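You operate a simulated robot arm through the tools that you are given. There is no shell and no other tool. Be economical: measure what you need, move in short steps, check, and stop when the job is done.

The job below is to be done with a simulated two-armed robot. You get a single attempt, and the scene is never put back.

Task
Take the brown block mould from the bare side of the yellow-marked table and put it on the grey cover plate. Take the black cup from the bare side of the blue-marked table and leave it on the brown short bar mould there. Take the grey block mould from the top of the blue-marked table and leave it on the red rubber slab. Stack the three-well mould labelled "92" from the left half of the grey work bench on top of the three-well mould labelled "26". The order is free. Set down upright: black cup.
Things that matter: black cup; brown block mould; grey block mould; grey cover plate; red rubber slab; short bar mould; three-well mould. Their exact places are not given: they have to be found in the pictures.

The check looks at the end state, three seconds after you hand in, the way a careful person would. Anything else that was tipped, shoved, dropped, spilled or broken makes it a failure. Lids that push on must go on centred and level and be pressed home; caps that screw on are set level and turned clockwise until they are tight.

Robot
Two 7-joint arms with two-finger parallel grippers on one trunk, on a base that drives. Base frame: it is fixed to the floor where the robot stands at the start and does not move with it; the origin is under the middle of the robot, x ahead of it, y to its left, z up. Lengths are in cm, angles in degrees, forces in N, time in s.
The left shoulder is at the start at [7, 18.8, 114], the right one opposite. With the tool pointing down near the work surface each hand reaches from about 30 to 78 cm from the robot's upright axis, wherever it stands, measured 20 degrees to its own side. Places, roughly: black cup (8x8x11 cm) [60, 140, 80]; brown block mould (6x12x5 cm) [50, -10, 80]; grey block mould (7x12x6 cm) [60, 210, 80]; grey cover plate (19x19x2 cm) [50, -30, 80]; red rubber slab (16x16x2 cm) [60, 250, 80]; short bar mould (33x8x3 cm) [50, 180, 80]; three-well mould [100, 425, 75]. Payload 3.91 kg a hand.
Tool frame (each hand has its own): the origin (TCP) lies between the finger pads and is the grasp point; the fingertips stand 3 cm ahead of it; z points along the fingers, y is the line along which they close. Largest opening 11 cm; finger width 2, thickness 1; the body of the gripper, 4.8 by 11.2 cm, starts 5.5 cm behind the TCP.
Orientation is that of the tool frame in the base frame, as a unit quaternion [w, x, y, z]. With the fingers straight down and closing along the base's y, the tool's x points along the base's -x, its y along +y and its z along -z.

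Tools
- The arms move only by the tool servo_tool. It takes "left_motion", "right_motion" or both (then of equal length, played together; a hand with none holds still); each is a list of rows, each a list of 7 numbers: the shift along the tool's x, y, z in cm, then the turn, a rotation vector about the tool's x, y, z in degrees, then the closure, from 0 (fully open) to 1 (shut). In form: [[dx, dy, dz, rx, ry, rz, jaw], ...]. A call has 1 to 10 rows; each row shifts and turns the commanded pose from where the row before left it, along the tool's axes as they then stand. Each row takes 0.2 s and may step no farther than 5 cm and 8.6 degrees from the row before; otherwise, or with a gripper value out of range, the whole call is refused. Where a pose cannot be reached the arm comes as near as it can. A force on the tool above 40 N (or 10 N above the force at the start of the call, whichever is more), or a blocked arm, ends the call early, and 0.2 s more pass. Each finger travels about 7.2 cm/s and halts on what it meets, pressing with about 42 N; the grip force reading is that of the motor and also rises with nothing between the fingers. The clock runs only during rows and for 0.2 s after the last one: add rows that do not move to give the fingers time. The reply holds the time, the measured pose of the TCP, the force on the tool along the base axes, the opening and the grip force, in the units named above and with some noise, with the torque about the TCP (base axes, N m) and any sound that the robot's microphone picked up.
- Cameras (640 x 400 px; columns grow to the right, rows downward): "scene" is now at [11.23, -3.04, 137.05]; the picture's right is [-0.40, -0.92, -0.00], its down [-0.62, 0.27, -0.74] and it looks along [0.68, -0.30, -0.67] (base axes); focal length 292 px, centre (320, 200). "left" rides on the left gripper at [7.2, -1.7, -10.3] in its tool frame; the picture's right is [0.23, 0.97, 0.00], its down [-0.76, 0.18, -0.62] and it looks along [-0.61, 0.14, 0.78] (tool axes); focal length 222 px, centre (320, 200). "right" rides on the right gripper at [7.2, 1.7, -10.3] in its tool frame; the picture's right is [-0.23, 0.97, 0.00], its down [-0.76, -0.18, -0.62] and it looks along [-0.61, -0.14, 0.78] (tool axes); focal length 222 px, centre (320, 200).
- grab_frame(camera): a new picture of that camera. No time passes.
- move_column(by): slides the trunk up (or, below 0, down) by that many cm; the arms and the scene camera ride with it, the base frame stays. It gives what a move gives, with no picture.
- drive_base(legs): drives the robot by 1 to 6 legs, each [ahead, turn to the left] in cm and degrees, along the robot's own axes; the way and the turn of a leg run together, so that a leg with both is an arc; at most 150 cm and 180 degrees a leg. The arms and the cameras ride along, it lands a little off, and it stops where it bumps. It gives what a move gives.
- aim_head(pan, tilt): turns the head with the scene camera to pan (to the left, within 86 degrees either way) and tilt (down, from -29 to 69), counted from straight ahead of the robot. It gives what a move gives.
- pixel_to_xyz(camera, pixels): for up to 12 pixels [column, row] of the newest picture of that camera ("zoom" is the newest enlarged one), the place [x, y, z] in the base frame of the surface seen there, good to about 0.3 cm, but the place of the scene camera against the robot may be out by one fixed shift of up to 2.5 cm in any direction. No time passes.
- zoom(camera, box): a new picture of the part [left, top, right, bottom] of that camera's present view, enlarged. No time passes.
- hand_in(): hands the job in; it is judged then, once.

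Keep the steps short. Do not move on a guess: measure, check each grasp and each placing, and mend mistakes. In all there are 110 turns and 88 pictures (those below and enlarged ones count). Leave the grippers open and the arms clear of the work at the hand-in unless told otherwise, and finish with a single line.

The tools are called after "Call:" by a JSON object that holds its "name" and its "arguments". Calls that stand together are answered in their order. servo_tool: Moves the arms, as the interface text tells. Its arguments: {"type":"object","properties":{"left_motion":{"type":"array","items":{"type":"array","items":{"type":"number"}}},"right_motion":{"type":"array","items":{"type":"array","items":{"type":"number"}}}},"required":[]} The other tools are called the same way: move_column (by) slides the trunk up or down; drive_base (legs) drives the base; aim_head (pan, tilt) turns the head that bears the scene camera; grab_frame (camera) takes a picture; pixel_to_xyz (camera, pixels) gives the place of the surface under pixels of a picture; zoom (camera, box) takes an enlarged picture of a part of a camera's view; hand_in () hands the job in.

At the start:

```text
clock: 0.0
left_position: [45.55, -3.69, 109.71]
left_ee_rot: [0.0, 0.0, 1.0, 0.0]
left_ft_force: [0.3, -0.2, 0.2]
left_moment: [0.02, 0.02, -0.02]
left_grip_width: 10.99
left_finger_force: 0.1
right_position: [43.36, -38.51, 109.54]
right_ee_rot: [0.0, 0.0, 1.0, 0.0]
right_ft_force: [-0.2, 0.4, -0.6]
right_moment: [-0.03, 0.05, 0.02]
right_grip_width: 11.01
right_finger_force: 0.1
trunk travel left (down, up): [-65.0, 29.0]
robot x, y, heading: [-0.3, -0.34, 0.2]
head pan, tilt: [-23.6, 42.4]
```

scene: 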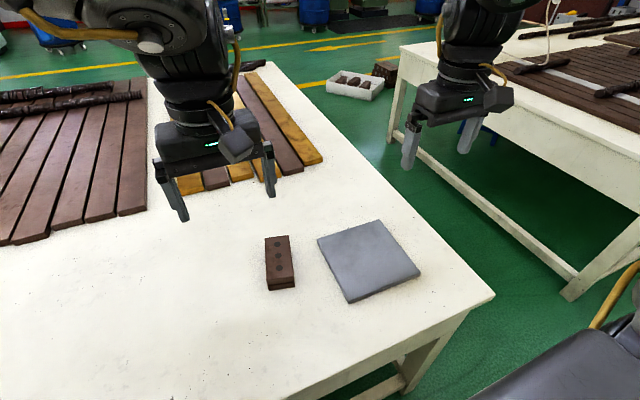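
right: 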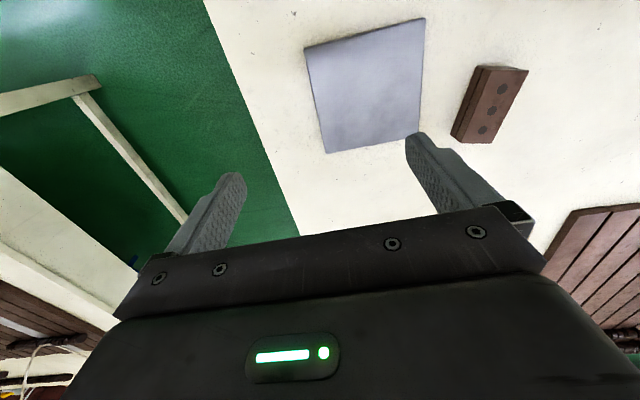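
left: 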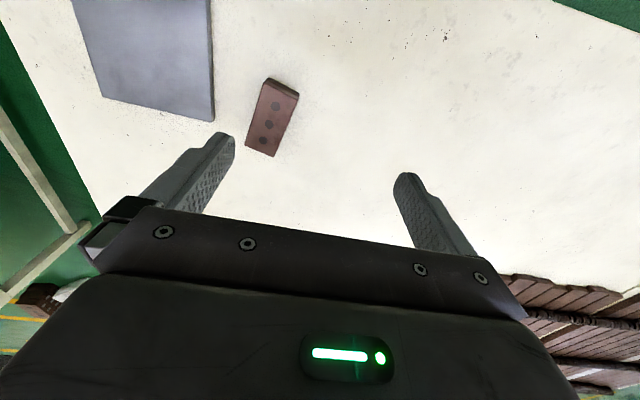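

I see the brown block at about (280,262) in the scene picture and (272,115) in the left one, and the grey plate at about (368,260). I measure both from the hand cameras and the scene camera.

Call:
{"name": "pixel_to_xyz", "arguments": {"camera": "left", "pixels": [[275, 106], [263, 140], [269, 124], [265, 82], [297, 95], [275, 155], [247, 146], [262, 84], [290, 60]]}}

Call:
{"name": "pixel_to_xyz", "arguments": {"camera": "right", "pixels": [[307, 50], [424, 22], [418, 130], [327, 150], [370, 85], [503, 88], [482, 130], [480, 68], [526, 72]]}}

Call:
{"name": "pixel_to_xyz", "arguments": {"camera": "scene", "pixels": [[278, 243], [281, 268], [266, 238], [289, 237], [294, 274], [269, 279], [319, 240], [380, 222], [418, 272], [350, 300], [368, 260]]}}

Call:
{"name": "zoom", "arguments": {"camera": "left", "box": [200, 50, 360, 170]}}

```text
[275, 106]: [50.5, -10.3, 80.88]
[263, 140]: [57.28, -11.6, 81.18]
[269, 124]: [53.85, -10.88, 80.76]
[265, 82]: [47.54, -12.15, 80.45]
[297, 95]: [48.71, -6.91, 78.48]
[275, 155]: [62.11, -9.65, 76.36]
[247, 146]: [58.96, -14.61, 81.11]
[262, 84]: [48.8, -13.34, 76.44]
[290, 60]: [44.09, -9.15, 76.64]
```

```text
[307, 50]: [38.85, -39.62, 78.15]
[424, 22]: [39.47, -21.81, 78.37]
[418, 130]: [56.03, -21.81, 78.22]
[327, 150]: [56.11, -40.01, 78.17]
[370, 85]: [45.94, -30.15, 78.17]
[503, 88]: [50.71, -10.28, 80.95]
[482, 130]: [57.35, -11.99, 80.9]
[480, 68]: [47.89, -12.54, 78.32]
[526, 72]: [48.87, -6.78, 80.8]
```

```text
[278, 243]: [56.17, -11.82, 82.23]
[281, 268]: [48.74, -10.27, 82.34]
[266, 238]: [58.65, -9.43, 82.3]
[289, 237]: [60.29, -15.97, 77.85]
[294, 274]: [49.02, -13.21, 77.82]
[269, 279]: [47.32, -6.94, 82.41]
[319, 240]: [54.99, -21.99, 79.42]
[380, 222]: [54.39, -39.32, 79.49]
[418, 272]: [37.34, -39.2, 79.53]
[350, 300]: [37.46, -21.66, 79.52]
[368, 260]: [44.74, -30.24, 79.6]
```

```text
3.33 times, centred on (280, 110) of left
```

zoom: 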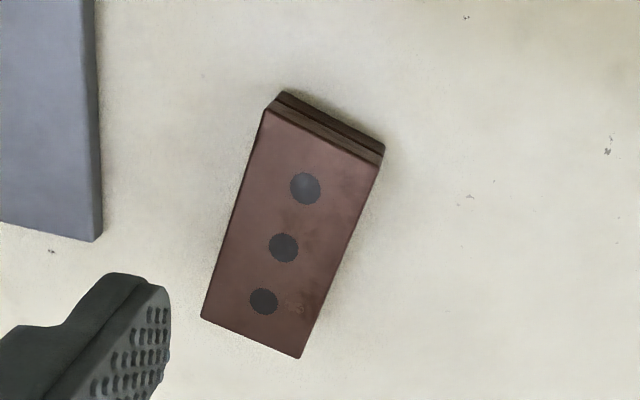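

The block's dots put its centre near (53.8,-11), top z≈80.9. I refine the corners on the enlarged picture.

Call:
{"name": "pixel_to_xyz", "arguments": {"camera": "zoom", "pixels": [[305, 188], [283, 247], [263, 301], [268, 118], [376, 166], [298, 350], [207, 314]]}}

```text
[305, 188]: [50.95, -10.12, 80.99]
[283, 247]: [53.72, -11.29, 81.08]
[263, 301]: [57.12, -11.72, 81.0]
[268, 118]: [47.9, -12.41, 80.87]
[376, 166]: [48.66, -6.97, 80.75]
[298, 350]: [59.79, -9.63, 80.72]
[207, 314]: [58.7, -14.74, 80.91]
```

Block centre is (53.76,-10.94), its long axis turned -12.8°. I move the left hand aside and bring the right hand above the block, turned to match.

Call:
{"name": "servo_tool", "arguments": {"left_motion": [[0, 3.6, 0, 0, 0, 0, 0], [0, 3.6, 0, 0, 0, 0, 0], [0, 3.6, 0, 0, 0, 0, 0], [0, 3.6, 0, 0, 0, 0, 0], [0, 3.6, 0, 0, 0, 0, 0], [0, 3.6, 0, 0, 0, 0, 0], [0, 3.6, 0, 0, 0, 0, 0], [0, 0, 0, 0, 0, 0, 0], [0, 0, 0, 0, 0, 0, 0], [0, 0, 0, 0, 0, 0, 0]], "right_motion": [[-1.486, 3.939, 0, 0, 0, 0, 0], [-1.486, 3.939, 0, 0, 0, 0, 0], [-1.486, 3.939, 0, 0, 0, 0, 0], [-1.486, 3.939, 0, 0, 0, 0, 0], [-1.486, 3.939, 0, 0, 0, 0, 0], [-1.486, 3.939, 0, 0, 0, 0, 0], [-1.486, 3.939, 0, 0, 0, 0, 0], [0, 0, 4.5, 0, 0, 6.4, 0], [0, 0, 4.5, 0, 0, 6.4, 0], [0, 0, 4.5, 0, 0, 0, 0]]}}

```text
clock: 2.2
left_position: [43.02, 18.24, 108.72]
left_ee_rot: [0.0, -0.002, 1.0, 0.001]
left_ft_force: [0.0, -0.3, -0.3]
left_moment: [-0.03, 0.01, -0.01]
left_grip_width: 11.01
left_finger_force: 0.1
left hand out of reach, approached as far as the arm can: row 6, 7
right_position: [50.04, -27.75, 96.26]
right_ee_rot: [0.0, 0.11, 0.994, 0.001]
right_ft_force: [0.3, -0.5, -0.4]
right_moment: [-0.03, 0.0, -0.01]
right_grip_width: 11.0
right_finger_force: 0.0
right hand out of reach, approached as far as the arm can: row 4, 5, 6, 7, 8, 9, 10
trunk travel left (down, up): [-65.0, 29.0]
robot x, y, heading: [-0.0, -0.18, -0.0]
head pan, tilt: [-23.6, 42.4]
```

The right hand stopped short at y=-27.75. I probe a small further step to see whether it's a real limit.

Call:
{"name": "servo_tool", "arguments": {"right_motion": [[0, 3, 0, 0, 0, 0, 0], [0, 3, 0, 0, 0, 0, 0], [0, 0, 0, 0, 0, 0, 0]]}}

Call:
{"name": "grab_frame", "arguments": {"camera": "scene"}}

```text
clock: 3.0
left_position: [43.03, 18.15, 108.75]
left_ee_rot: [0.001, -0.003, 1.0, 0.001]
left_ft_force: [0.4, 1.2, -0.2]
left_moment: [0.01, 0.01, 0.02]
left_grip_width: 11.03
left_finger_force: 0.0
right_position: [51.87, -25.21, 96.67]
right_ee_rot: [-0.001, 0.111, 0.994, 0.001]
right_ft_force: [-0.8, 0.7, 0.3]
right_moment: [-0.02, -0.02, -0.01]
right_grip_width: 10.99
right_finger_force: 0.0
right hand out of reach, approached as far as the arm can: row 1, 2
trunk travel left (down, up): [-65.0, 29.0]
robot x, y, heading: [0.0, -0.12, -0.0]
head pan, tilt: [-23.6, 42.4]
```

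```text
83 pictures are left
```

scene: 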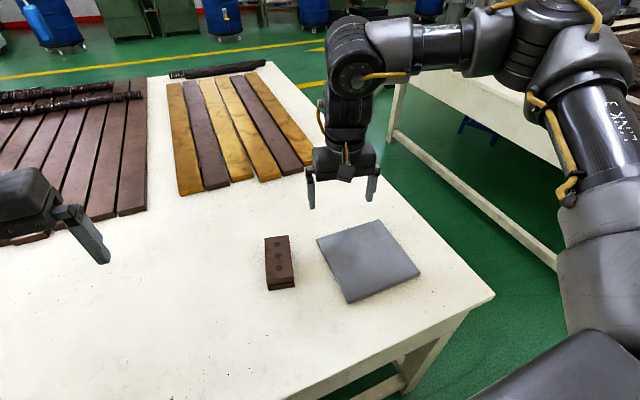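

The arm does creep on. I test with small steps toward lower z and +y.

Call:
{"name": "servo_tool", "arguments": {"right_motion": [[0, 0, 0, 0, 0, 0, 0], [0, 1, 1, 0, 0, 0, 0], [0, 1, 1, 0, 0, 0, 0], [0, 1, 1, 0, 0, 0, 0], [0, 1, 1, 0, 0, 0, 0], [0, 1, 1, 0, 0, 0, 0], [0, 1, 1, 0, 0, 0, 0], [0, 0, 0, 0, 0, 0, 0]]}}

```text
clock: 4.8
left_position: [43.01, 18.2, 108.78]
left_ee_rot: [0.0, -0.002, 1.0, 0.0]
left_ft_force: [1.1, 0.8, 0.4]
left_moment: [0.01, -0.01, 0.01]
left_grip_width: 11.03
left_finger_force: 0.2
right_position: [52.13, -25.68, 94.61]
right_ee_rot: [0.0, 0.109, 0.994, 0.001]
right_ft_force: [0.1, 0.2, -0.5]
right_moment: [-0.02, -0.02, 0.03]
right_grip_width: 11.0
right_finger_force: 0.1
right hand out of reach, approached as far as the arm can: row 2, 3, 4, 5, 6, 7
trunk travel left (down, up): [-65.0, 29.0]
robot x, y, heading: [-0.11, -0.34, -0.1]
head pan, tilt: [-23.6, 42.4]
```

It is a real limit in this arm posture. I test whether coming nearer first frees the swing.

Call:
{"name": "servo_tool", "arguments": {"right_motion": [[4, 0, 0, 0, 0, 0, 0], [4, 0, 0, 0, 0, 0, 0], [4, 0, 0, 0, 0, 0, 0], [0, 4, 0, 0, 0, 0, 0], [0, 4, 0, 0, 0, 0, 0], [0, 4, 0, 0, 0, 0, 0], [0, 0, 0, 0, 0, 0, 0]]}}

```text
clock: 6.4
left_position: [43.18, 18.41, 108.69]
left_ee_rot: [0.0, -0.002, 1.0, 0.0]
left_ft_force: [-0.1, -0.2, 0.0]
left_moment: [-0.01, -0.01, -0.01]
left_grip_width: 11.01
left_finger_force: 0.1
right_position: [51.96, -24.96, 97.26]
right_ee_rot: [0.0, 0.109, 0.994, 0.0]
right_ft_force: [-0.3, 0.2, -0.5]
right_moment: [0.0, 0.0, 0.02]
right_grip_width: 11.0
right_finger_force: 0.1
right hand out of reach, approached as far as the arm can: row 1, 2, 3, 4, 5, 6
trunk travel left (down, up): [-65.0, 29.0]
robot x, y, heading: [0.03, -0.08, 0.2]
head pan, tilt: [-23.6, 42.4]
```

I test whether the commanded pose carries over: one short row back in -y.

Call:
{"name": "servo_tool", "arguments": {"right_motion": [[0, -4, 0, 0, 0, 0, 0], [0, -4, 0, 0, 0, 0, 0], [0, 0, 0, 0, 0, 0, 0]]}}

```text
clock: 7.2
left_position: [43.03, 18.35, 108.79]
left_ee_rot: [0.0, -0.001, 1.0, 0.0]
left_ft_force: [-0.5, -0.2, 0.2]
left_moment: [0.01, 0.05, 0.0]
left_grip_width: 10.99
left_finger_force: 0.2
right_position: [50.18, -32.9, 97.21]
right_ee_rot: [-0.001, 0.11, 0.994, 0.001]
right_ft_force: [0.6, 0.4, 0.9]
right_moment: [-0.01, -0.01, 0.02]
right_grip_width: 11.0
right_finger_force: 0.0
trunk travel left (down, up): [-65.0, 29.0]
robot x, y, heading: [0.02, 0.01, -0.0]
head pan, tilt: [-23.6, 42.4]
```

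The command restarts from the measured pose each call. I go down to about z 87 here (plate top is 78), then swing +y.

Call:
{"name": "servo_tool", "arguments": {"right_motion": [[0, 0, 4, 0, 0, 0, 0], [0, 0, 4, 0, 0, 0, 0], [0, 0, 2, 0, 0, 0, 0], [0, 3, 0, 0, 0, 0, 0], [0, 3, 0, 0, 0, 0, 0], [0, 3, 0, 0, 0, 0, 0], [0, 3, 0, 0, 0, 0, 0], [0, 3, 0, 0, 0, 0, 0], [0, 0, 0, 0, 0, 0, 0]]}}

```text
clock: 9.2
left_position: [43.02, 18.36, 108.72]
left_ee_rot: [0.0, -0.002, 1.0, 0.0]
left_ft_force: [-0.4, -0.4, 0.4]
left_moment: [-0.01, -0.01, -0.02]
left_grip_width: 11.01
left_finger_force: 0.0
right_position: [51.89, -27.25, 90.34]
right_ee_rot: [-0.001, 0.11, 0.994, 0.002]
right_ft_force: [0.3, -0.1, -0.3]
right_moment: [0.01, 0.01, 0.0]
right_grip_width: 10.99
right_finger_force: 0.1
right hand out of reach, approached as far as the arm can: row 5, 6, 7, 8
trunk travel left (down, up): [-65.0, 29.0]
robot x, y, heading: [0.09, 0.24, -0.1]
head pan, tilt: [-23.6, 42.4]
```

Still limited there, so it isn't height. The left hand started at y=-3.7, so I try it for the block; the right hand goes out of the way first.

Call:
{"name": "servo_tool", "arguments": {"right_motion": [[0, -3, -4, 0, 0, 0, 0], [0, -3, -4, 0, 0, 0, 0], [0, -3, -4, 0, 0, 0, 0], [0, -4, -4, 0, 0, 0, 0], [0, -4, 0, 0, 0, 0, 0], [0, -4, 0, 0, 0, 0, 0], [0, -4, 0, 0, 0, 0, 0], [0, 0, 0, 0, 0, 0, 0], [0, 0, 0, 0, 0, 0, 0]], "left_motion": [[-1.35, -3.66, 0, 0, 0, 0, 0], [-1.35, -3.66, 0, 0, 0, 0, 0], [-1.35, -3.66, 0, 0, 0, 0, 0], [-1.35, -3.66, 0, 0, 0, 0, 0], [-1.35, -3.66, 0, 0, 0, 0, 0], [-1.35, -3.66, 0, 0, 0, 0, 0], [-1.35, -3.66, 0, 0, 0, 0, 0], [-1.35, -3.66, 0, 0, 0, 6.4, 0], [0, 0, 0, 0, 0, 6.4, 0]]}}

```text
refused: row 4 steps farther than a row can; nothing moved
```

Call:
{"name": "servo_tool", "arguments": {"right_motion": [[0, -3, -3.8, 0, 0, 0, 0], [0, -3, -3.8, 0, 0, 0, 0], [0, -3, -3.8, 0, 0, 0, 0], [0, -3, -3.8, 0, 0, 0, 0], [0, -4, 0, 0, 0, 0, 0], [0, -4, 0, 0, 0, 0, 0], [0, -4, 0, 0, 0, 0, 0], [0, 0, 0, 0, 0, 0, 0], [0, 0, 0, 0, 0, 0, 0]], "left_motion": [[-1.35, -3.66, 0, 0, 0, 0, 0], [-1.35, -3.66, 0, 0, 0, 0, 0], [-1.35, -3.66, 0, 0, 0, 0, 0], [-1.35, -3.66, 0, 0, 0, 0, 0], [-1.35, -3.66, 0, 0, 0, 0, 0], [-1.35, -3.66, 0, 0, 0, 0, 0], [-1.35, -3.66, 0, 0, 0, 0, 0], [-1.35, -3.66, 0, 0, 0, 6.4, 0], [0, 0, 0, 0, 0, 6.4, 0]]}}

```text
clock: 11.4
left_position: [55.38, -7.47, 110.85]
left_ee_rot: [0.001, 0.082, 0.996, -0.036]
left_ft_force: [-0.9, 0.1, -1.2]
left_moment: [0.02, 0.03, -0.01]
left_grip_width: 11.01
left_finger_force: 0.0
left hand out of reach, approached as far as the arm can: row 8, 9
right_position: [46.5, -50.74, 105.24]
right_ee_rot: [0.001, 0.111, 0.994, 0.001]
right_ft_force: [-0.5, 0.0, 0.5]
right_moment: [0.02, 0.0, 0.02]
right_grip_width: 11.0
right_finger_force: 0.1
trunk travel left (down, up): [-65.0, 29.0]
robot x, y, heading: [-0.02, 0.06, 0.1]
head pan, tilt: [-23.6, 42.4]
stopped in row 9 (left hand): the arm was blocked; the commanded pose is now the measured one
```

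The left hand was blocked at about y=-7.5. I look at the scene to see why.

Call:
{"name": "grab_frame", "arguments": {"camera": "scene"}}

```text
82 pictures are left
```

scene: 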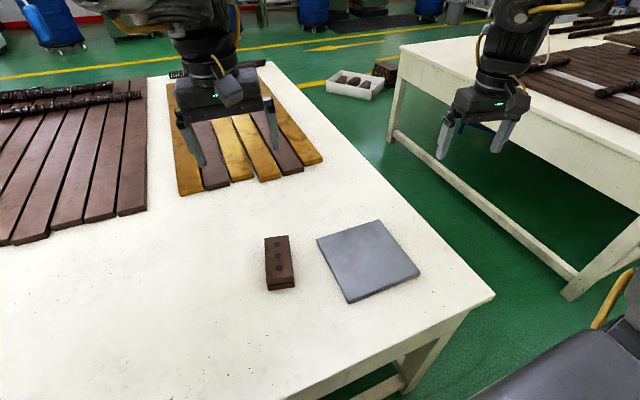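

I level the left tool, lower it to about z 96 and go on toward the block.

Call:
{"name": "servo_tool", "arguments": {"left_motion": [[0, 0, 4, 0, 0, 0, 0], [0, 0, 4, -4.1, 0, 0, 0], [0, 0, 4, 0, 0, 0, 0], [0.7, -3, 3, 0, 0, 3, 0], [0.8, 0, 3, 0, 0, 0, 0], [0, 0, 0, 0, 0, 0, 0]]}}

```text
clock: 12.8
left_position: [52.9, -8.34, 93.3]
left_ee_rot: [0.004, 0.102, 0.995, -0.002]
left_ft_force: [-0.7, 0.2, -0.4]
left_moment: [0.01, -0.02, 0.0]
left_grip_width: 11.01
left_finger_force: 0.0
left hand out of reach, approached as far as the arm can: row 3, 4
right_position: [46.55, -50.71, 105.38]
right_ee_rot: [-0.001, 0.11, 0.994, 0.0]
right_ft_force: [0.6, -1.0, 1.3]
right_moment: [0.01, -0.01, -0.01]
right_grip_width: 11.01
right_finger_force: 0.1
trunk travel left (down, up): [-65.0, 29.0]
robot x, y, heading: [0.19, -0.02, 0.1]
head pan, tilt: [-23.6, 42.4]
```

Left hand is at (52.9,-8.3,93.3), nearly there. I shift to the block centre and descend to z 88 to check.

Call:
{"name": "servo_tool", "arguments": {"left_motion": [[-1.37, -2.37, 1, 0, 0, 1, 0], [0, 0, 2, 0, 0, 0, 0], [0, 0, 2, 0, 0, 0, 0], [0, 0, 0, 0, 0, 0, 0]]}}

Call:
{"name": "grab_frame", "arguments": {"camera": "left"}}

```text
clock: 13.8
left_position: [51.26, -8.37, 88.81]
left_ee_rot: [0.006, 0.118, 0.993, 0.001]
left_ft_force: [0.1, -0.3, 0.3]
left_moment: [-0.02, 0.02, -0.01]
left_grip_width: 10.99
left_finger_force: 0.1
left hand out of reach, approached as far as the arm can: row 1, 2, 3
right_position: [46.59, -50.77, 105.46]
right_ee_rot: [0.0, 0.111, 0.994, 0.0]
right_ft_force: [0.1, -0.2, 0.3]
right_moment: [-0.01, -0.01, 0.01]
right_grip_width: 11.01
right_finger_force: 0.0
trunk travel left (down, up): [-65.0, 29.0]
robot x, y, heading: [0.5, 0.04, 0.1]
head pan, tilt: [-23.6, 42.4]
```

```text
81 pictures are left
```

left: 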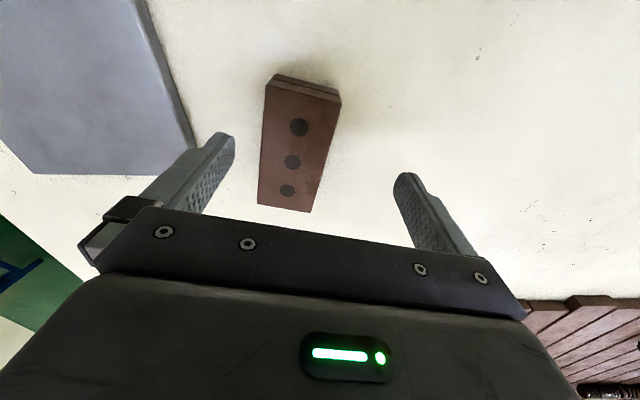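

Both hands have narrow swing ranges. I raise the left hand and turn the base right about 30°, so block and plate both fall in the left hand's good band.

Call:
{"name": "servo_tool", "arguments": {"left_motion": [[0, 0, -4, 0, 0, 0, 0], [0, 0, -4, 0, 0, 0, 0], [0, 0, -4, 0, 0, 0, 0], [0, 0, 0, 0, 0, 0, 0]]}}

Call:
{"name": "drive_base", "arguments": {"legs": [[0, -31]]}}

```text
clock: 14.8
left_position: [51.66, -7.86, 100.54]
left_ee_rot: [-0.003, 0.111, 0.994, -0.004]
left_ft_force: [-0.3, -0.1, 0.5]
left_moment: [-0.04, 0.0, 0.0]
left_grip_width: 11.01
left_finger_force: 0.1
right_position: [46.52, -50.69, 105.45]
right_ee_rot: [0.0, 0.111, 0.994, 0.0]
right_ft_force: [-0.2, 0.0, -0.5]
right_moment: [-0.01, -0.01, 0.03]
right_grip_width: 11.01
right_finger_force: 0.0
trunk travel left (down, up): [-65.0, 29.0]
robot x, y, heading: [-0.12, 0.18, 0.1]
head pan, tilt: [-23.6, 42.4]
```

```text
clock: 16.7
left_position: [40.11, -33.65, 101.04]
left_ee_rot: [0.0, 0.374, 0.927, -0.006]
left_ft_force: [0.2, 0.1, -0.2]
left_moment: [0.01, -0.02, 0.01]
left_grip_width: 11.01
left_finger_force: 0.1
right_position: [13.49, -67.59, 105.45]
right_ee_rot: [0.0, 0.374, 0.928, 0.0]
right_ft_force: [0.4, 0.3, 0.0]
right_moment: [-0.02, -0.02, 0.0]
right_grip_width: 11.0
right_finger_force: 0.0
trunk travel left (down, up): [-65.0, 29.0]
robot x, y, heading: [-0.02, 0.16, -31.3]
head pan, tilt: [-23.6, 42.4]
```

Turn done cleanly. Left hand is at (40.1,-33.7), yaw -43.9°. I shift to the block's centre and turn by -31° about the tool axis.

Call:
{"name": "servo_tool", "arguments": {"left_motion": [[0.984, 4.303, 0, 0, 0, 0, 0], [0.984, 4.303, 0, 0, 0, 0, 0], [0.984, 4.303, 0, 0, 0, 0, 0], [0.984, 4.303, 0, 0, 0, 0, 0], [0.984, 4.303, 0, 0, 0, 0, 0], [0.984, 4.303, 0, 0, 0, 0, 0], [0, 0, 2, 0, 0, -7.78, 0], [0, 0, 2, 0, 0, -7.78, 0], [0, 0, 2, 0, 0, -7.78, 0], [0, 0, 2, 0, 0, -7.78, 0]]}}

```text
clock: 18.9
left_position: [42.66, -14.11, 92.58]
left_ee_rot: [-0.002, 0.111, 0.994, -0.007]
left_ft_force: [-0.2, 0.4, 0.5]
left_moment: [-0.01, 0.04, -0.02]
left_grip_width: 11.0
left_finger_force: 0.0
left hand out of reach, approached as far as the arm can: row 3, 4, 5, 6
right_position: [13.68, -67.52, 105.35]
right_ee_rot: [0.0, 0.374, 0.927, 0.001]
right_ft_force: [0.4, -0.1, 0.4]
right_moment: [0.02, 0.02, -0.01]
right_grip_width: 10.98
right_finger_force: 0.1
trunk travel left (down, up): [-65.0, 29.0]
robot x, y, heading: [-0.0, 0.2, -31.1]
head pan, tilt: [-23.6, 42.4]
```

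Orientation is right; I extend toward the block, reach first and then sideways.

Call:
{"name": "servo_tool", "arguments": {"left_motion": [[-3.4, 0, 0, 0, 0, 0, 0], [-3.4, 0, 0, 0, 0, 0, 0], [-3.3, 0, 0, 0, 0, 0, 0], [0, 1.85, 0, 0, 0, 0, 0], [0, 1.85, 0, 0, 0, 0, 0], [0, 1.85, 0, 0, 0, 0, 0], [0, 0, 0, 0, 0, 0, 0]]}}

```text
clock: 20.5
left_position: [53.63, -10.89, 92.52]
left_ee_rot: [-0.001, 0.111, 0.994, -0.007]
left_ft_force: [0.7, -0.3, 0.4]
left_moment: [0.01, 0.03, 0.0]
left_grip_width: 11.02
left_finger_force: 0.0
right_position: [13.49, -67.49, 105.33]
right_ee_rot: [-0.001, 0.374, 0.927, 0.001]
right_ft_force: [-0.1, 0.0, -0.1]
right_moment: [-0.02, 0.03, -0.03]
right_grip_width: 11.01
right_finger_force: 0.1
trunk travel left (down, up): [-65.0, 29.0]
robot x, y, heading: [0.05, 0.25, -31.1]
head pan, tilt: [-23.6, 42.4]
```

The hand is right over the block. I descend to z 80 (with a 0.8° levelling) with open jaws.

Call:
{"name": "servo_tool", "arguments": {"left_motion": [[0, 0, 3.5, -0.8, 0, 0, 0], [0, 0, 3.5, 0, 0, 0, 0], [0, 0, 3, 0, 0, 0, 0], [0, 0, 2.4, 0, 0, 0, 0], [0, 0, 0, 0, 0, 0, 0]]}}

Call:
{"name": "grab_frame", "arguments": {"camera": "left"}}

```text
clock: 21.7
left_position: [53.37, -10.83, 80.18]
left_ee_rot: [0.0, 0.11, 0.994, 0.001]
left_ft_force: [0.0, 0.4, 0.3]
left_moment: [-0.02, -0.01, 0.0]
left_grip_width: 11.01
left_finger_force: 0.0
right_position: [13.49, -67.43, 105.48]
right_ee_rot: [0.0, 0.374, 0.928, 0.0]
right_ft_force: [0.1, 1.4, 0.8]
right_moment: [0.02, -0.01, -0.01]
right_grip_width: 11.0
right_finger_force: 0.1
trunk travel left (down, up): [-65.0, 29.0]
robot x, y, heading: [-0.23, 0.21, -31.4]
head pan, tilt: [-23.6, 42.4]
```

```text
80 pictures are left
```

left: 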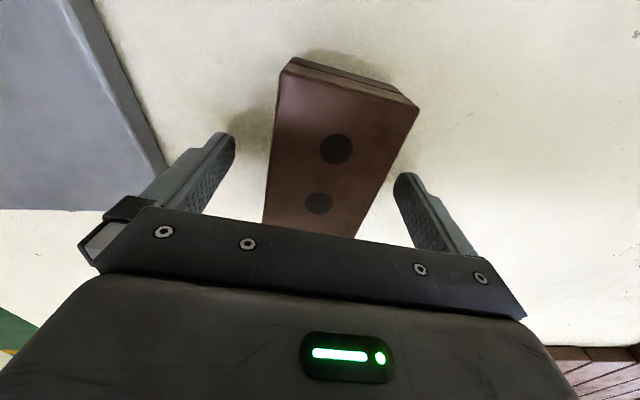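

The block lies between the fingers. I close.

Call:
{"name": "servo_tool", "arguments": {"left_motion": [[0, 0, 0, 0, 0, 0, 1], [0, 0, 0, 0, 0, 0, 1], [0, 0, 0, 0, 0, 0, 1], [0, 0, 0, 0, 0, 0, 1]]}}

Call:
{"name": "servo_tool", "arguments": {"left_motion": [[0, 0, -3, 0, 0, 0, 1], [0, 0, -3, 0, 0, 0, 1], [0, 0, 0, 0, 0, 0, 1]]}}

Call:
{"name": "grab_frame", "arguments": {"camera": "left"}}

```text
clock: 22.7
left_position: [53.62, -10.91, 80.1]
left_ee_rot: [-0.001, 0.111, 0.994, 0.0]
left_ft_force: [-0.6, 0.2, -0.2]
left_moment: [0.04, -0.21, 0.0]
left_grip_width: 6.01
left_finger_force: 42.4
right_position: [13.64, -67.49, 105.52]
right_ee_rot: [0.0, 0.374, 0.928, -0.001]
right_ft_force: [-1.0, -1.0, -0.3]
right_moment: [0.04, 0.0, 0.02]
right_grip_width: 10.98
right_finger_force: 0.1
trunk travel left (down, up): [-65.0, 29.0]
robot x, y, heading: [0.05, -0.08, -31.0]
head pan, tilt: [-23.6, 42.4]
```

```text
clock: 23.5
left_position: [53.7, -10.91, 86.2]
left_ee_rot: [-0.002, 0.112, 0.994, 0.0]
left_ft_force: [0.2, -0.4, -4.8]
left_moment: [-0.02, 0.04, -0.04]
left_grip_width: 6.01
left_finger_force: 41.5
right_position: [13.77, -67.36, 105.36]
right_ee_rot: [0.0, 0.374, 0.927, 0.0]
right_ft_force: [-0.1, -0.4, -0.1]
right_moment: [-0.01, 0.02, 0.02]
right_grip_width: 11.02
right_finger_force: 0.0
trunk travel left (down, up): [-65.0, 29.0]
robot x, y, heading: [0.16, -0.13, -31.5]
head pan, tilt: [-23.6, 42.4]
```

```text
79 pictures are left
```

left: 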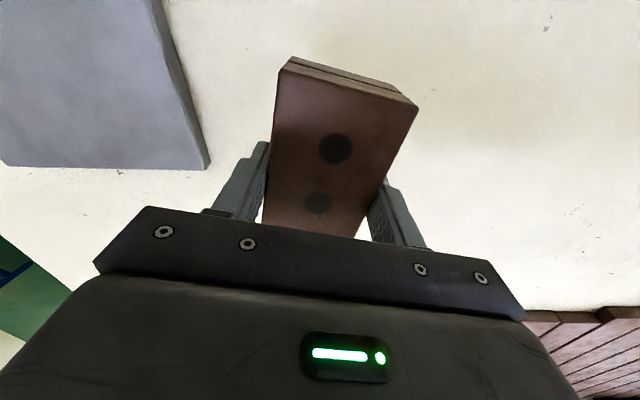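

Lifted (about 0.5 kg on the hand). Now across to the plate centre (47.5,-30.9).

Call:
{"name": "servo_tool", "arguments": {"left_motion": [[0.32, -4.18, 0, 0, 0, 0, 1], [0.32, -4.18, 0, 0, 0, 0, 1], [0.32, -4.18, 0, 0, 0, 0, 1], [0.32, -4.18, 0, 0, 0, 0, 1], [0.32, -4.18, 0, 0, 0, 0, 1], [0, 0, 0, 0, 0, 0, 1]]}}

```text
clock: 24.9
left_position: [47.49, -30.88, 85.96]
left_ee_rot: [-0.002, 0.111, 0.994, -0.001]
left_ft_force: [0.6, 0.4, -5.0]
left_moment: [-0.04, 0.06, -0.01]
left_grip_width: 5.97
left_finger_force: 42.2
right_position: [13.62, -67.5, 105.45]
right_ee_rot: [0.001, 0.374, 0.927, -0.001]
right_ft_force: [-0.2, -0.6, 0.2]
right_moment: [-0.05, 0.03, 0.0]
right_grip_width: 11.0
right_finger_force: 0.1
trunk travel left (down, up): [-65.0, 29.0]
robot x, y, heading: [-0.14, 0.1, -31.1]
head pan, tilt: [-23.6, 42.4]
```

Exactly over the plate. The block bottom sits about 3.7 under the TCP and the plate top is 78.2, so I go down to z≈82 and feel for contact.

Call:
{"name": "servo_tool", "arguments": {"left_motion": [[0, 0, 2, 0, 0, 0, 1], [0, 0, 1.6, 0, 0, 0, 1], [0, 0, 0.25, 0, 0, 0, 1], [0, 0, 0.2, 0, 0, 0, 1], [0, 0, 0, 0, 0, 0, 1]]}}

```text
clock: 26.1
left_position: [47.45, -31.07, 82.14]
left_ee_rot: [0.0, 0.112, 0.994, 0.0]
left_ft_force: [-0.8, 0.2, -5.0]
left_moment: [-0.02, -0.01, 0.04]
left_grip_width: 5.96
left_finger_force: 42.1
right_position: [13.59, -67.54, 105.34]
right_ee_rot: [0.0, 0.374, 0.928, 0.0]
right_ft_force: [-0.2, 0.3, -0.5]
right_moment: [-0.03, 0.02, 0.0]
right_grip_width: 10.99
right_finger_force: 0.0
trunk travel left (down, up): [-65.0, 29.0]
robot x, y, heading: [0.09, -0.51, -31.3]
head pan, tilt: [-23.6, 42.4]
```

Call:
{"name": "servo_tool", "arguments": {"left_motion": [[0, 0, 0.15, 0, 0, 0, 1], [0, 0, 0.15, 0, 0, 0, 1], [0, 0, 0, 0, 0, 0, 1]]}}

```text
clock: 26.9
left_position: [47.42, -30.92, 81.96]
left_ee_rot: [0.0, 0.111, 0.994, 0.0]
left_ft_force: [2.8, -1.5, 6.2]
left_moment: [0.35, 0.48, -0.06]
left_grip_width: 5.99
left_finger_force: 42.2
right_position: [13.48, -67.55, 105.48]
right_ee_rot: [-0.001, 0.374, 0.928, 0.0]
right_ft_force: [-0.3, -1.0, 0.7]
right_moment: [-0.01, 0.03, 0.01]
right_grip_width: 10.97
right_finger_force: 0.0
trunk travel left (down, up): [-65.0, 29.0]
robot x, y, heading: [0.25, -0.29, -31.1]
head pan, tilt: [-23.6, 42.4]
```

Contact (force flipped to +6 N). I release and rise.

Call:
{"name": "servo_tool", "arguments": {"left_motion": [[0, 0, 0, 0, 0, 0, 0], [0, 0, 0, 0, 0, 0, 0], [0, 0, 0, 0, 0, 0, 0], [0, 0, -4, 0, 0, 0, 0], [0, 0, -4, 0, 0, 0, 0], [0, 0, -4, 0, 0, 0, 0], [0, 0, -4, 0, 0, 0, 0], [0, 0, -4, 0, 0, 0, 0]]}}

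Call:
{"name": "aim_head", "arguments": {"pan": 20, "tilt": 45}}

Call:
{"name": "grab_frame", "arguments": {"camera": "left"}}

```text
clock: 28.7
left_position: [47.3, -30.94, 101.95]
left_ee_rot: [-0.001, 0.111, 0.994, 0.0]
left_ft_force: [-0.5, 0.5, -0.8]
left_moment: [0.03, -0.07, 0.02]
left_grip_width: 10.98
left_finger_force: 0.0
right_position: [13.4, -67.41, 105.42]
right_ee_rot: [-0.001, 0.374, 0.927, 0.0]
right_ft_force: [-0.4, 0.0, 0.5]
right_moment: [-0.01, -0.01, 0.02]
right_grip_width: 10.99
right_finger_force: 0.1
trunk travel left (down, up): [-65.0, 29.0]
robot x, y, heading: [0.15, -0.2, -30.9]
head pan, tilt: [-23.6, 42.4]
```

```text
clock: 29.8
left_position: [47.44, -31.02, 101.87]
left_ee_rot: [-0.001, 0.111, 0.994, 0.0]
left_ft_force: [-0.2, -0.5, 0.1]
left_moment: [-0.04, 0.0, 0.0]
left_grip_width: 10.99
left_finger_force: 0.1
right_position: [13.51, -67.47, 105.4]
right_ee_rot: [-0.001, 0.374, 0.927, 0.0]
right_ft_force: [0.6, -0.8, -0.2]
right_moment: [-0.01, -0.03, -0.03]
right_grip_width: 11.01
right_finger_force: 0.0
trunk travel left (down, up): [-65.0, 29.0]
robot x, y, heading: [-0.05, 0.2, -31.3]
head pan, tilt: [20.0, 45.0]
```

```text
78 pictures are left
```

left: 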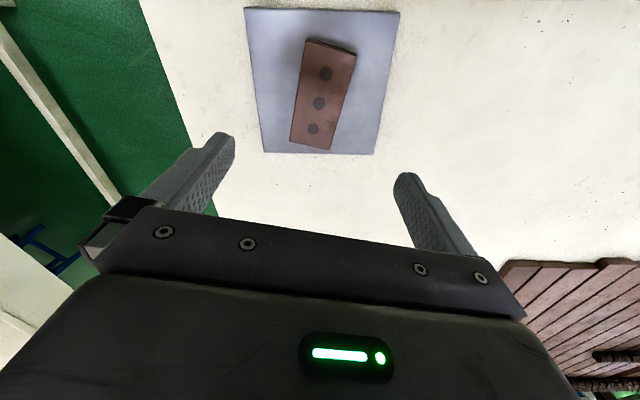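

Brown block sits fully on the plate. Now the blue-marked table to the left: I turn left to face +y and look ahead before driving.

Call:
{"name": "drive_base", "arguments": {"legs": [[0, 121]]}}

Call:
{"name": "aim_head", "arguments": {"pan": -20, "tilt": 25}}

Call:
{"name": "grab_frame", "arguments": {"camera": "scene"}}

```text
clock: 35.1
left_position: [3.69, 55.61, 101.98]
left_ee_rot: [0.001, 0.802, -0.598, 0.0]
left_ft_force: [0.8, 0.7, 0.1]
left_moment: [0.0, -0.01, -0.02]
left_grip_width: 10.98
left_finger_force: 0.1
right_position: [52.04, 44.29, 105.22]
right_ee_rot: [-0.003, -0.613, 0.79, 0.0]
right_ft_force: [0.1, 1.1, -0.2]
right_moment: [0.0, -0.02, 0.01]
right_grip_width: 10.98
right_finger_force: 0.1
trunk travel left (down, up): [-65.0, 29.0]
robot x, y, heading: [-1.22, -0.88, 82.8]
head pan, tilt: [20.0, 45.0]
stopped in leg 1: the robot was blocked; the commanded pose is now the measured one
```

```text
clock: 36.2
left_position: [3.57, 55.74, 101.86]
left_ee_rot: [0.0, 0.802, -0.597, 0.002]
left_ft_force: [0.4, -0.9, -0.2]
left_moment: [-0.06, 0.0, -0.01]
left_grip_width: 11.0
left_finger_force: 0.0
right_position: [51.93, 44.23, 105.32]
right_ee_rot: [-0.002, -0.613, 0.79, 0.0]
right_ft_force: [0.0, 0.2, -0.1]
right_moment: [0.0, 0.0, -0.01]
right_grip_width: 11.01
right_finger_force: 0.2
trunk travel left (down, up): [-65.0, 29.0]
robot x, y, heading: [-1.08, -0.54, 82.7]
head pan, tilt: [-20.0, 25.0]
```

```text
77 pictures are left
```

scene: 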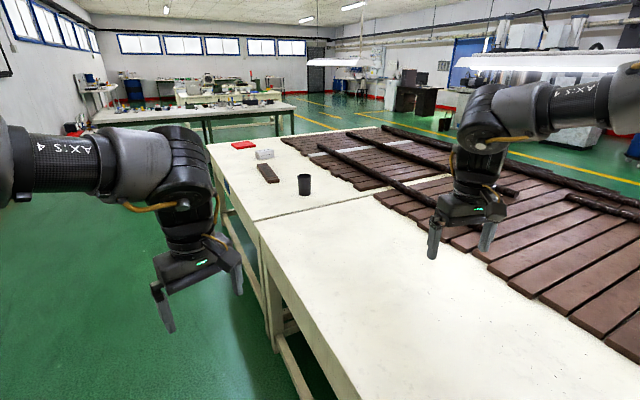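

The turn was blocked at 83° — the base is close to the table. I see the cup at (304,184), bar mould (268,173), grey block (265,154), red slab (243,144). I turn back some, back away from the table, and turn to 90°.

Call:
{"name": "drive_base", "arguments": {"legs": [[0, -38], [-25, 0], [0, 45]]}}

```text
clock: 41.9
left_position: [-21.04, 38.17, 101.83]
left_ee_rot: [0.0, 0.837, -0.547, 0.001]
left_ft_force: [0.1, 0.2, 0.5]
left_moment: [0.03, -0.03, 0.0]
left_grip_width: 10.99
left_finger_force: 0.1
right_position: [28.4, 32.75, 105.31]
right_ee_rot: [-0.001, -0.66, 0.752, -0.001]
right_ft_force: [-0.1, -0.2, 0.7]
right_moment: [0.04, 0.01, -0.02]
right_grip_width: 11.01
right_finger_force: 0.1
trunk travel left (down, up): [-65.0, 29.0]
robot x, y, heading: [-19.11, -18.59, 89.5]
head pan, tilt: [-20.0, 25.0]
```

Clear now. I drive ahead along the tables to y≈150 and turn to face the blue table.

Call:
{"name": "drive_base", "arguments": {"legs": [[130, 0], [38, 0], [0, -89.5]]}}

Call:
{"name": "aim_head", "arguments": {"pan": 20, "tilt": 35}}

Call:
{"name": "grab_frame", "arguments": {"camera": "scene"}}

```text
clock: 54.2
left_position: [38.12, 152.79, 101.87]
left_ee_rot: [-0.001, -0.209, 0.978, -0.001]
left_ft_force: [0.4, 0.1, 0.6]
left_moment: [-0.02, -0.02, 0.0]
left_grip_width: 11.0
left_finger_force: 0.0
right_position: [33.39, 103.3, 105.19]
right_ee_rot: [-0.002, 0.059, 0.998, 0.001]
right_ft_force: [-0.2, 0.0, 0.2]
right_moment: [0.02, 0.0, 0.02]
right_grip_width: 10.99
right_finger_force: 0.0
trunk travel left (down, up): [-65.0, 29.0]
robot x, y, heading: [-18.13, 149.76, 0.5]
head pan, tilt: [-20.0, 25.0]
```

```text
clock: 55.3
left_position: [38.15, 152.79, 101.8]
left_ee_rot: [0.0, -0.21, 0.978, -0.002]
left_ft_force: [0.5, 0.3, 0.6]
left_moment: [-0.03, -0.02, -0.01]
left_grip_width: 11.01
left_finger_force: 0.0
right_position: [33.34, 103.2, 105.31]
right_ee_rot: [-0.002, 0.059, 0.998, 0.001]
right_ft_force: [0.0, 0.1, -0.1]
right_moment: [0.02, 0.0, 0.02]
right_grip_width: 11.02
right_finger_force: 0.0
trunk travel left (down, up): [-65.0, 29.0]
robot x, y, heading: [-18.33, 149.67, 0.3]
head pan, tilt: [20.0, 35.0]
```

```text
76 pictures are left
```

scene: 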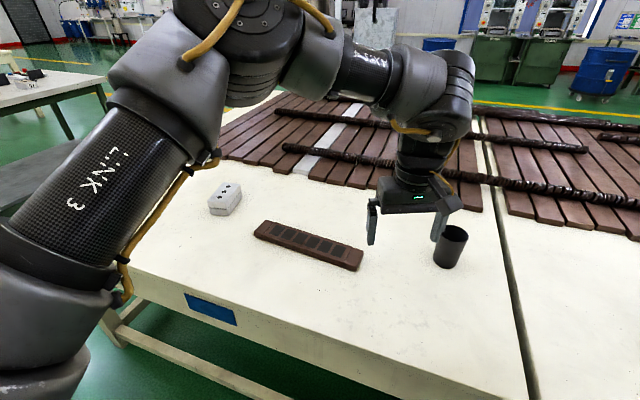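

Cup at (450,246), bar mould (308,245), grey block (225,198). I measure them coarsely.

Call:
{"name": "pixel_to_xyz", "arguments": {"camera": "scene", "pixels": [[452, 232], [443, 263], [464, 237], [262, 222], [362, 252], [357, 268], [255, 233], [308, 243], [225, 191], [212, 205], [240, 190], [290, 290]]}}

Call:
{"name": "grab_frame", "arguments": {"camera": "left"}}

```text
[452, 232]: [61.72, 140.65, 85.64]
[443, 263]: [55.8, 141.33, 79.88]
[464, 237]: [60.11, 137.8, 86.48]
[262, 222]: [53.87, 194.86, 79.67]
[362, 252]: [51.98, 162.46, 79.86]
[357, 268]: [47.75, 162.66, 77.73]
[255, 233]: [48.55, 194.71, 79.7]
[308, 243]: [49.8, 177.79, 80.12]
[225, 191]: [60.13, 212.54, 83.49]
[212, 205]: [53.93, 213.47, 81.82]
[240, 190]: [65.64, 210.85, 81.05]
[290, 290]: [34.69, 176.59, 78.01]
```

```text
75 pictures are left
```

left: 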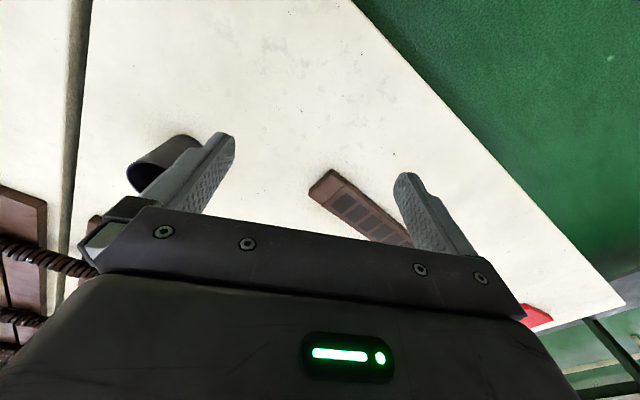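

Cup is near (60.5,140), bar around (51,178.5), grey block around (60,212). I drive a bit nearer, to about (-3,157), heading -10°, so the cup falls in the left hand's band.

Call:
{"name": "drive_base", "arguments": {"legs": [[0, 25], [17, 0], [0, -35]]}}

Call:
{"name": "grab_frame", "arguments": {"camera": "left"}}

```text
clock: 59.7
left_position: [53.39, 150.23, 101.79]
left_ee_rot: [-0.001, -0.123, 0.992, -0.001]
left_ft_force: [0.2, -0.4, -0.9]
left_moment: [0.01, 0.01, -0.01]
left_grip_width: 11.01
left_finger_force: 0.1
right_position: [39.75, 102.4, 105.29]
right_ee_rot: [-0.001, 0.147, 0.989, 0.002]
right_ft_force: [-0.8, 0.2, -0.4]
right_moment: [0.03, 0.02, -0.02]
right_grip_width: 11.02
right_finger_force: 0.1
trunk travel left (down, up): [-65.0, 29.0]
robot x, y, heading: [-2.97, 157.38, -9.5]
head pan, tilt: [20.0, 35.0]
```

```text
74 pictures are left
```

left: 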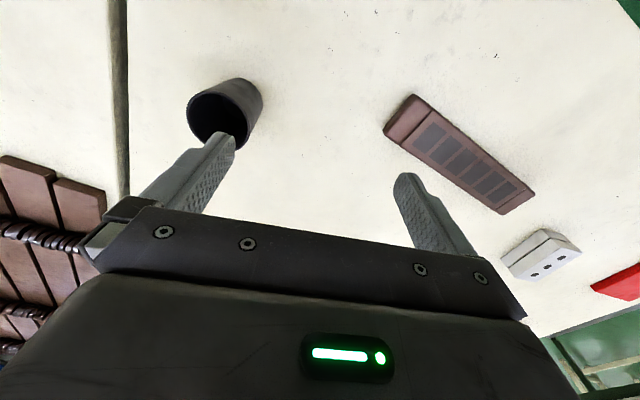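

Now everything is in the left camera. I measure the cup rim, the bar corners, the grey block and the slab.

Call:
{"name": "pixel_to_xyz", "arguments": {"camera": "left", "pixels": [[189, 108], [207, 143], [203, 93], [247, 118], [248, 82], [409, 97], [385, 133], [500, 213], [534, 192], [460, 152], [545, 262], [618, 285]]}}

Call:
{"name": "zoom", "arguments": {"camera": "left", "box": [150, 50, 310, 150]}}

```text
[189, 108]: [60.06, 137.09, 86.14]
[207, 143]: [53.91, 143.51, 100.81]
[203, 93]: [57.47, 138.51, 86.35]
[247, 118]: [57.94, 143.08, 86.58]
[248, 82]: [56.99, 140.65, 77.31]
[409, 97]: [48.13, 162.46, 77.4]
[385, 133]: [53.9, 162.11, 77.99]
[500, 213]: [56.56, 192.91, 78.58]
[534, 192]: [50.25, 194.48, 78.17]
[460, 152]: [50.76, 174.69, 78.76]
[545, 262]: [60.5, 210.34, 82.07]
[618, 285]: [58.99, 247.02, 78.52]
```

```text
4.00 times, centred on (230, 100) of left
```

zoom: 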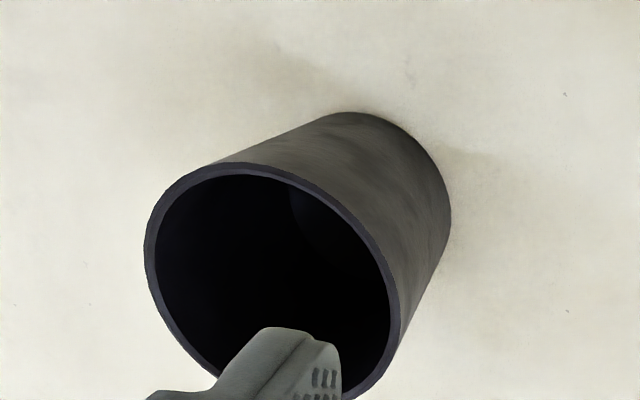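

Call:
{"name": "pixel_to_xyz", "arguments": {"camera": "zoom", "pixels": [[149, 245], [165, 205], [200, 176], [250, 168], [310, 189], [350, 220], [380, 258], [395, 300], [392, 345], [180, 318], [205, 352]]}}

```text
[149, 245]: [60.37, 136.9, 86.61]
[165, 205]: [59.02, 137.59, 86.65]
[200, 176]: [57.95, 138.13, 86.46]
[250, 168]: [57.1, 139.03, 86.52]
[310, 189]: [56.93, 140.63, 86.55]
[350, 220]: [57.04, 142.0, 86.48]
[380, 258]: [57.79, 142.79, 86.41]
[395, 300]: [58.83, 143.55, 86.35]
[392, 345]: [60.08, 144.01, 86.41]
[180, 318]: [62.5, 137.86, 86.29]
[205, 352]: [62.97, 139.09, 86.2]
```

Rim fits a circle about (60.3,140.4), top z 86.5. I move the left hand above it.

Call:
{"name": "servo_tool", "arguments": {"left_motion": [[-1.43, -3.74, 0, 0, 0, 0, 0], [-1.43, -3.74, 0, 0, 0, 0, 0], [-1.43, -3.74, 0, 0, 0, 0, 0], [0, 0, 3, 0, 0, 0, 0], [0, 0, 0, 0, 0, 0, 0]]}}

Call:
{"name": "grab_frame", "arguments": {"camera": "left"}}

```text
clock: 60.9
left_position: [58.28, 142.43, 98.51]
left_ee_rot: [0.0, -0.124, 0.992, -0.001]
left_ft_force: [0.3, -0.3, -0.2]
left_moment: [0.02, -0.01, -0.01]
left_grip_width: 10.99
left_finger_force: 0.2
left hand out of reach, approached as far as the arm can: row 3
right_position: [39.78, 102.38, 105.27]
right_ee_rot: [-0.001, 0.146, 0.989, 0.002]
right_ft_force: [0.5, 0.5, -0.1]
right_moment: [0.02, 0.05, -0.01]
right_grip_width: 11.02
right_finger_force: 0.0
trunk travel left (down, up): [-65.0, 29.0]
robot x, y, heading: [-3.04, 157.33, -9.8]
head pan, tilt: [20.0, 35.0]
```

```text
72 pictures are left
```

left: 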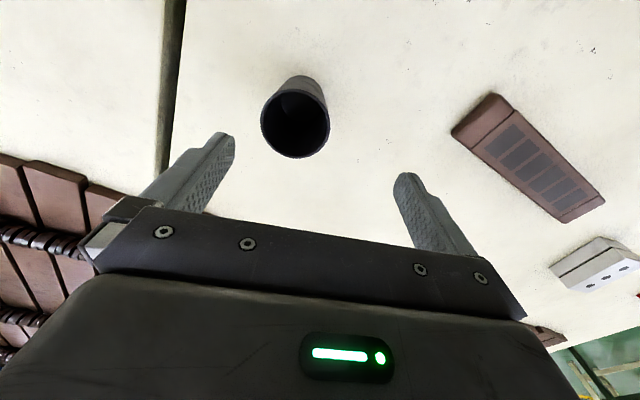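

The rim is fully visible now. I measure it, then turn the base 10° further right for reach.

Call:
{"name": "pixel_to_xyz", "arguments": {"camera": "left", "pixels": [[262, 118], [329, 124], [295, 91], [293, 157], [268, 140], [322, 144], [275, 99], [319, 101]]}}

Call:
{"name": "drive_base", "arguments": {"legs": [[0, -10]]}}

```text
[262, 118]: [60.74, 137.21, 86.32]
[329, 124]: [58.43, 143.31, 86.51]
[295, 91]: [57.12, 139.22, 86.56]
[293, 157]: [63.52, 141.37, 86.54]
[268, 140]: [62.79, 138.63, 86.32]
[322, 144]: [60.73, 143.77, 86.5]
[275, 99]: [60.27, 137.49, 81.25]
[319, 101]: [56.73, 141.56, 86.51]
```

```text
clock: 62.0
left_position: [54.8, 132.04, 98.61]
left_ee_rot: [0.0, -0.037, 0.999, 0.0]
left_ft_force: [-0.6, -0.1, 0.2]
left_moment: [0.01, -0.02, -0.01]
left_grip_width: 11.02
left_finger_force: 0.0
right_position: [29.71, 95.75, 105.29]
right_ee_rot: [-0.001, 0.232, 0.973, 0.002]
right_ft_force: [0.0, 0.3, 0.4]
right_moment: [0.01, -0.01, 0.04]
right_grip_width: 11.01
right_finger_force: 0.1
trunk travel left (down, up): [-65.0, 29.0]
robot x, y, heading: [-2.75, 157.08, -19.8]
head pan, tilt: [20.0, 35.0]
```

Cup centre (60.2,140.5). I move over it and lower to z≈91 for a check.

Call:
{"name": "servo_tool", "arguments": {"left_motion": [[-2, 2.65, 0, 0, 0, 0, 0], [-2, 2.65, 0, 0, 0, 0, 0], [-2, 2.65, 0, 0, 0, 0, 0], [0, 0, 3, 0, 0, 0, 0], [0, 0, 0, 0, 0, 0, 0]]}}

Call:
{"name": "grab_frame", "arguments": {"camera": "left"}}

```text
clock: 63.2
left_position: [60.32, 140.48, 95.62]
left_ee_rot: [0.0, -0.037, 0.999, -0.001]
left_ft_force: [-0.8, -0.3, 0.7]
left_moment: [0.02, 0.03, 0.01]
left_grip_width: 11.03
left_finger_force: 0.0
right_position: [29.61, 95.79, 105.31]
right_ee_rot: [-0.002, 0.232, 0.973, 0.001]
right_ft_force: [0.1, 0.5, 0.2]
right_moment: [0.0, -0.02, 0.0]
right_grip_width: 11.0
right_finger_force: 0.2
trunk travel left (down, up): [-65.0, 29.0]
robot x, y, heading: [-2.92, 157.07, -19.3]
head pan, tilt: [20.0, 35.0]
```

```text
71 pictures are left
```

left: 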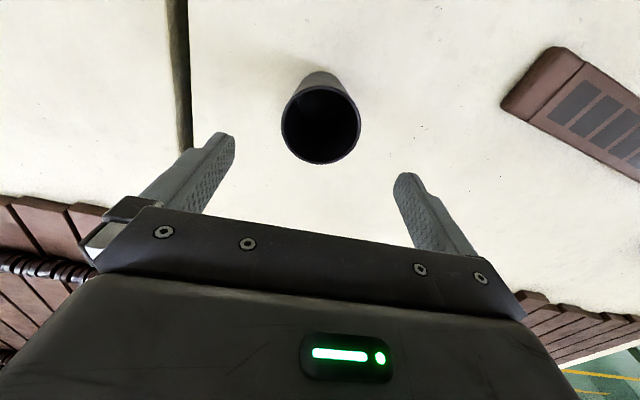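

Centred. Down 13 cm to z≈82.5, straddling the cup, then close.

Call:
{"name": "servo_tool", "arguments": {"left_motion": [[0, 0, 3.3, 0, 0, 0, 0], [0, 0, 3.3, 0, 0, 0, 0], [0, 0, 3.3, 0, 0, 0, 0], [0, 0, 3.1, 0, 0, 0, 0], [0, 0, 0, 0, 0, 0, 0]]}}

Call:
{"name": "grab_frame", "arguments": {"camera": "left"}}

```text
clock: 64.4
left_position: [60.16, 140.5, 82.69]
left_ee_rot: [0.0, -0.037, 0.999, -0.001]
left_ft_force: [-0.9, 0.4, -0.4]
left_moment: [0.01, 0.0, 0.01]
left_grip_width: 11.01
left_finger_force: 0.2
right_position: [29.6, 95.71, 105.34]
right_ee_rot: [-0.002, 0.231, 0.973, 0.001]
right_ft_force: [-0.2, 1.2, -0.2]
right_moment: [0.01, -0.02, -0.03]
right_grip_width: 11.01
right_finger_force: 0.1
trunk travel left (down, up): [-65.0, 29.0]
robot x, y, heading: [-3.12, 157.41, -19.4]
head pan, tilt: [20.0, 35.0]
```

```text
70 pictures are left
```

left: 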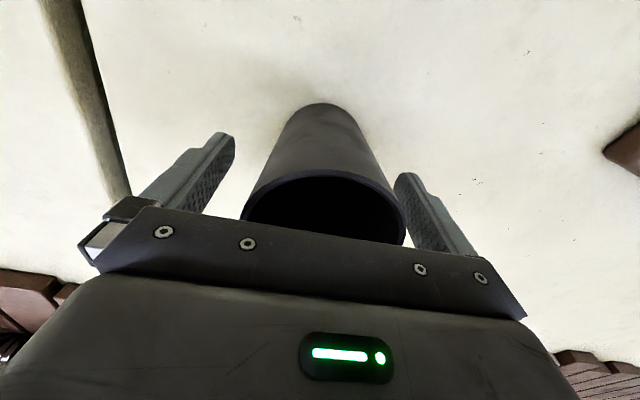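

Call:
{"name": "servo_tool", "arguments": {"left_motion": [[0, 0, 0, 0, 0, 0, 1], [0, 0, 0, 0, 0, 0, 1], [0, 0, 0, 0, 0, 0, 1], [0, 0, 0, 0, 0, 0, 1]]}}

Call:
{"name": "servo_tool", "arguments": {"left_motion": [[0, 0, -3, 0, 0, 0, 1], [0, 0, -3, 0, 0, 0, 1], [0, 0, -3, 0, 0, 0, 1], [0, 0, 0, 0, 0, 0, 1]]}}

Call:
{"name": "grab_frame", "arguments": {"camera": "left"}}

```text
clock: 65.4
left_position: [60.28, 140.37, 82.65]
left_ee_rot: [-0.001, -0.036, 0.999, -0.001]
left_ft_force: [0.1, -0.3, -0.3]
left_moment: [0.0, -0.03, 0.0]
left_grip_width: 7.04
left_finger_force: 42.5
right_position: [29.65, 95.86, 105.3]
right_ee_rot: [-0.001, 0.232, 0.973, 0.001]
right_ft_force: [0.1, 0.2, 0.2]
right_moment: [0.02, -0.01, 0.01]
right_grip_width: 11.01
right_finger_force: 0.1
trunk travel left (down, up): [-65.0, 29.0]
robot x, y, heading: [-2.87, 157.44, -19.5]
head pan, tilt: [20.0, 35.0]
```

```text
clock: 66.4
left_position: [60.2, 140.41, 91.66]
left_ee_rot: [-0.001, -0.037, 0.999, 0.0]
left_ft_force: [0.3, 0.5, 0.1]
left_moment: [-0.03, 0.01, -0.02]
left_grip_width: 7.02
left_finger_force: 41.7
right_position: [29.62, 95.8, 105.2]
right_ee_rot: [-0.002, 0.231, 0.973, 0.0]
right_ft_force: [0.0, 0.0, 0.4]
right_moment: [0.02, 0.0, 0.01]
right_grip_width: 11.0
right_finger_force: 0.1
trunk travel left (down, up): [-65.0, 29.0]
robot x, y, heading: [-3.27, 157.65, -19.5]
head pan, tilt: [20.0, 35.0]
```

```text
69 pictures are left
```

left: 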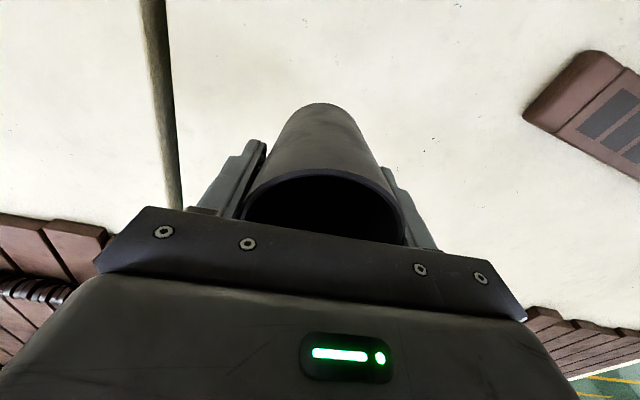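

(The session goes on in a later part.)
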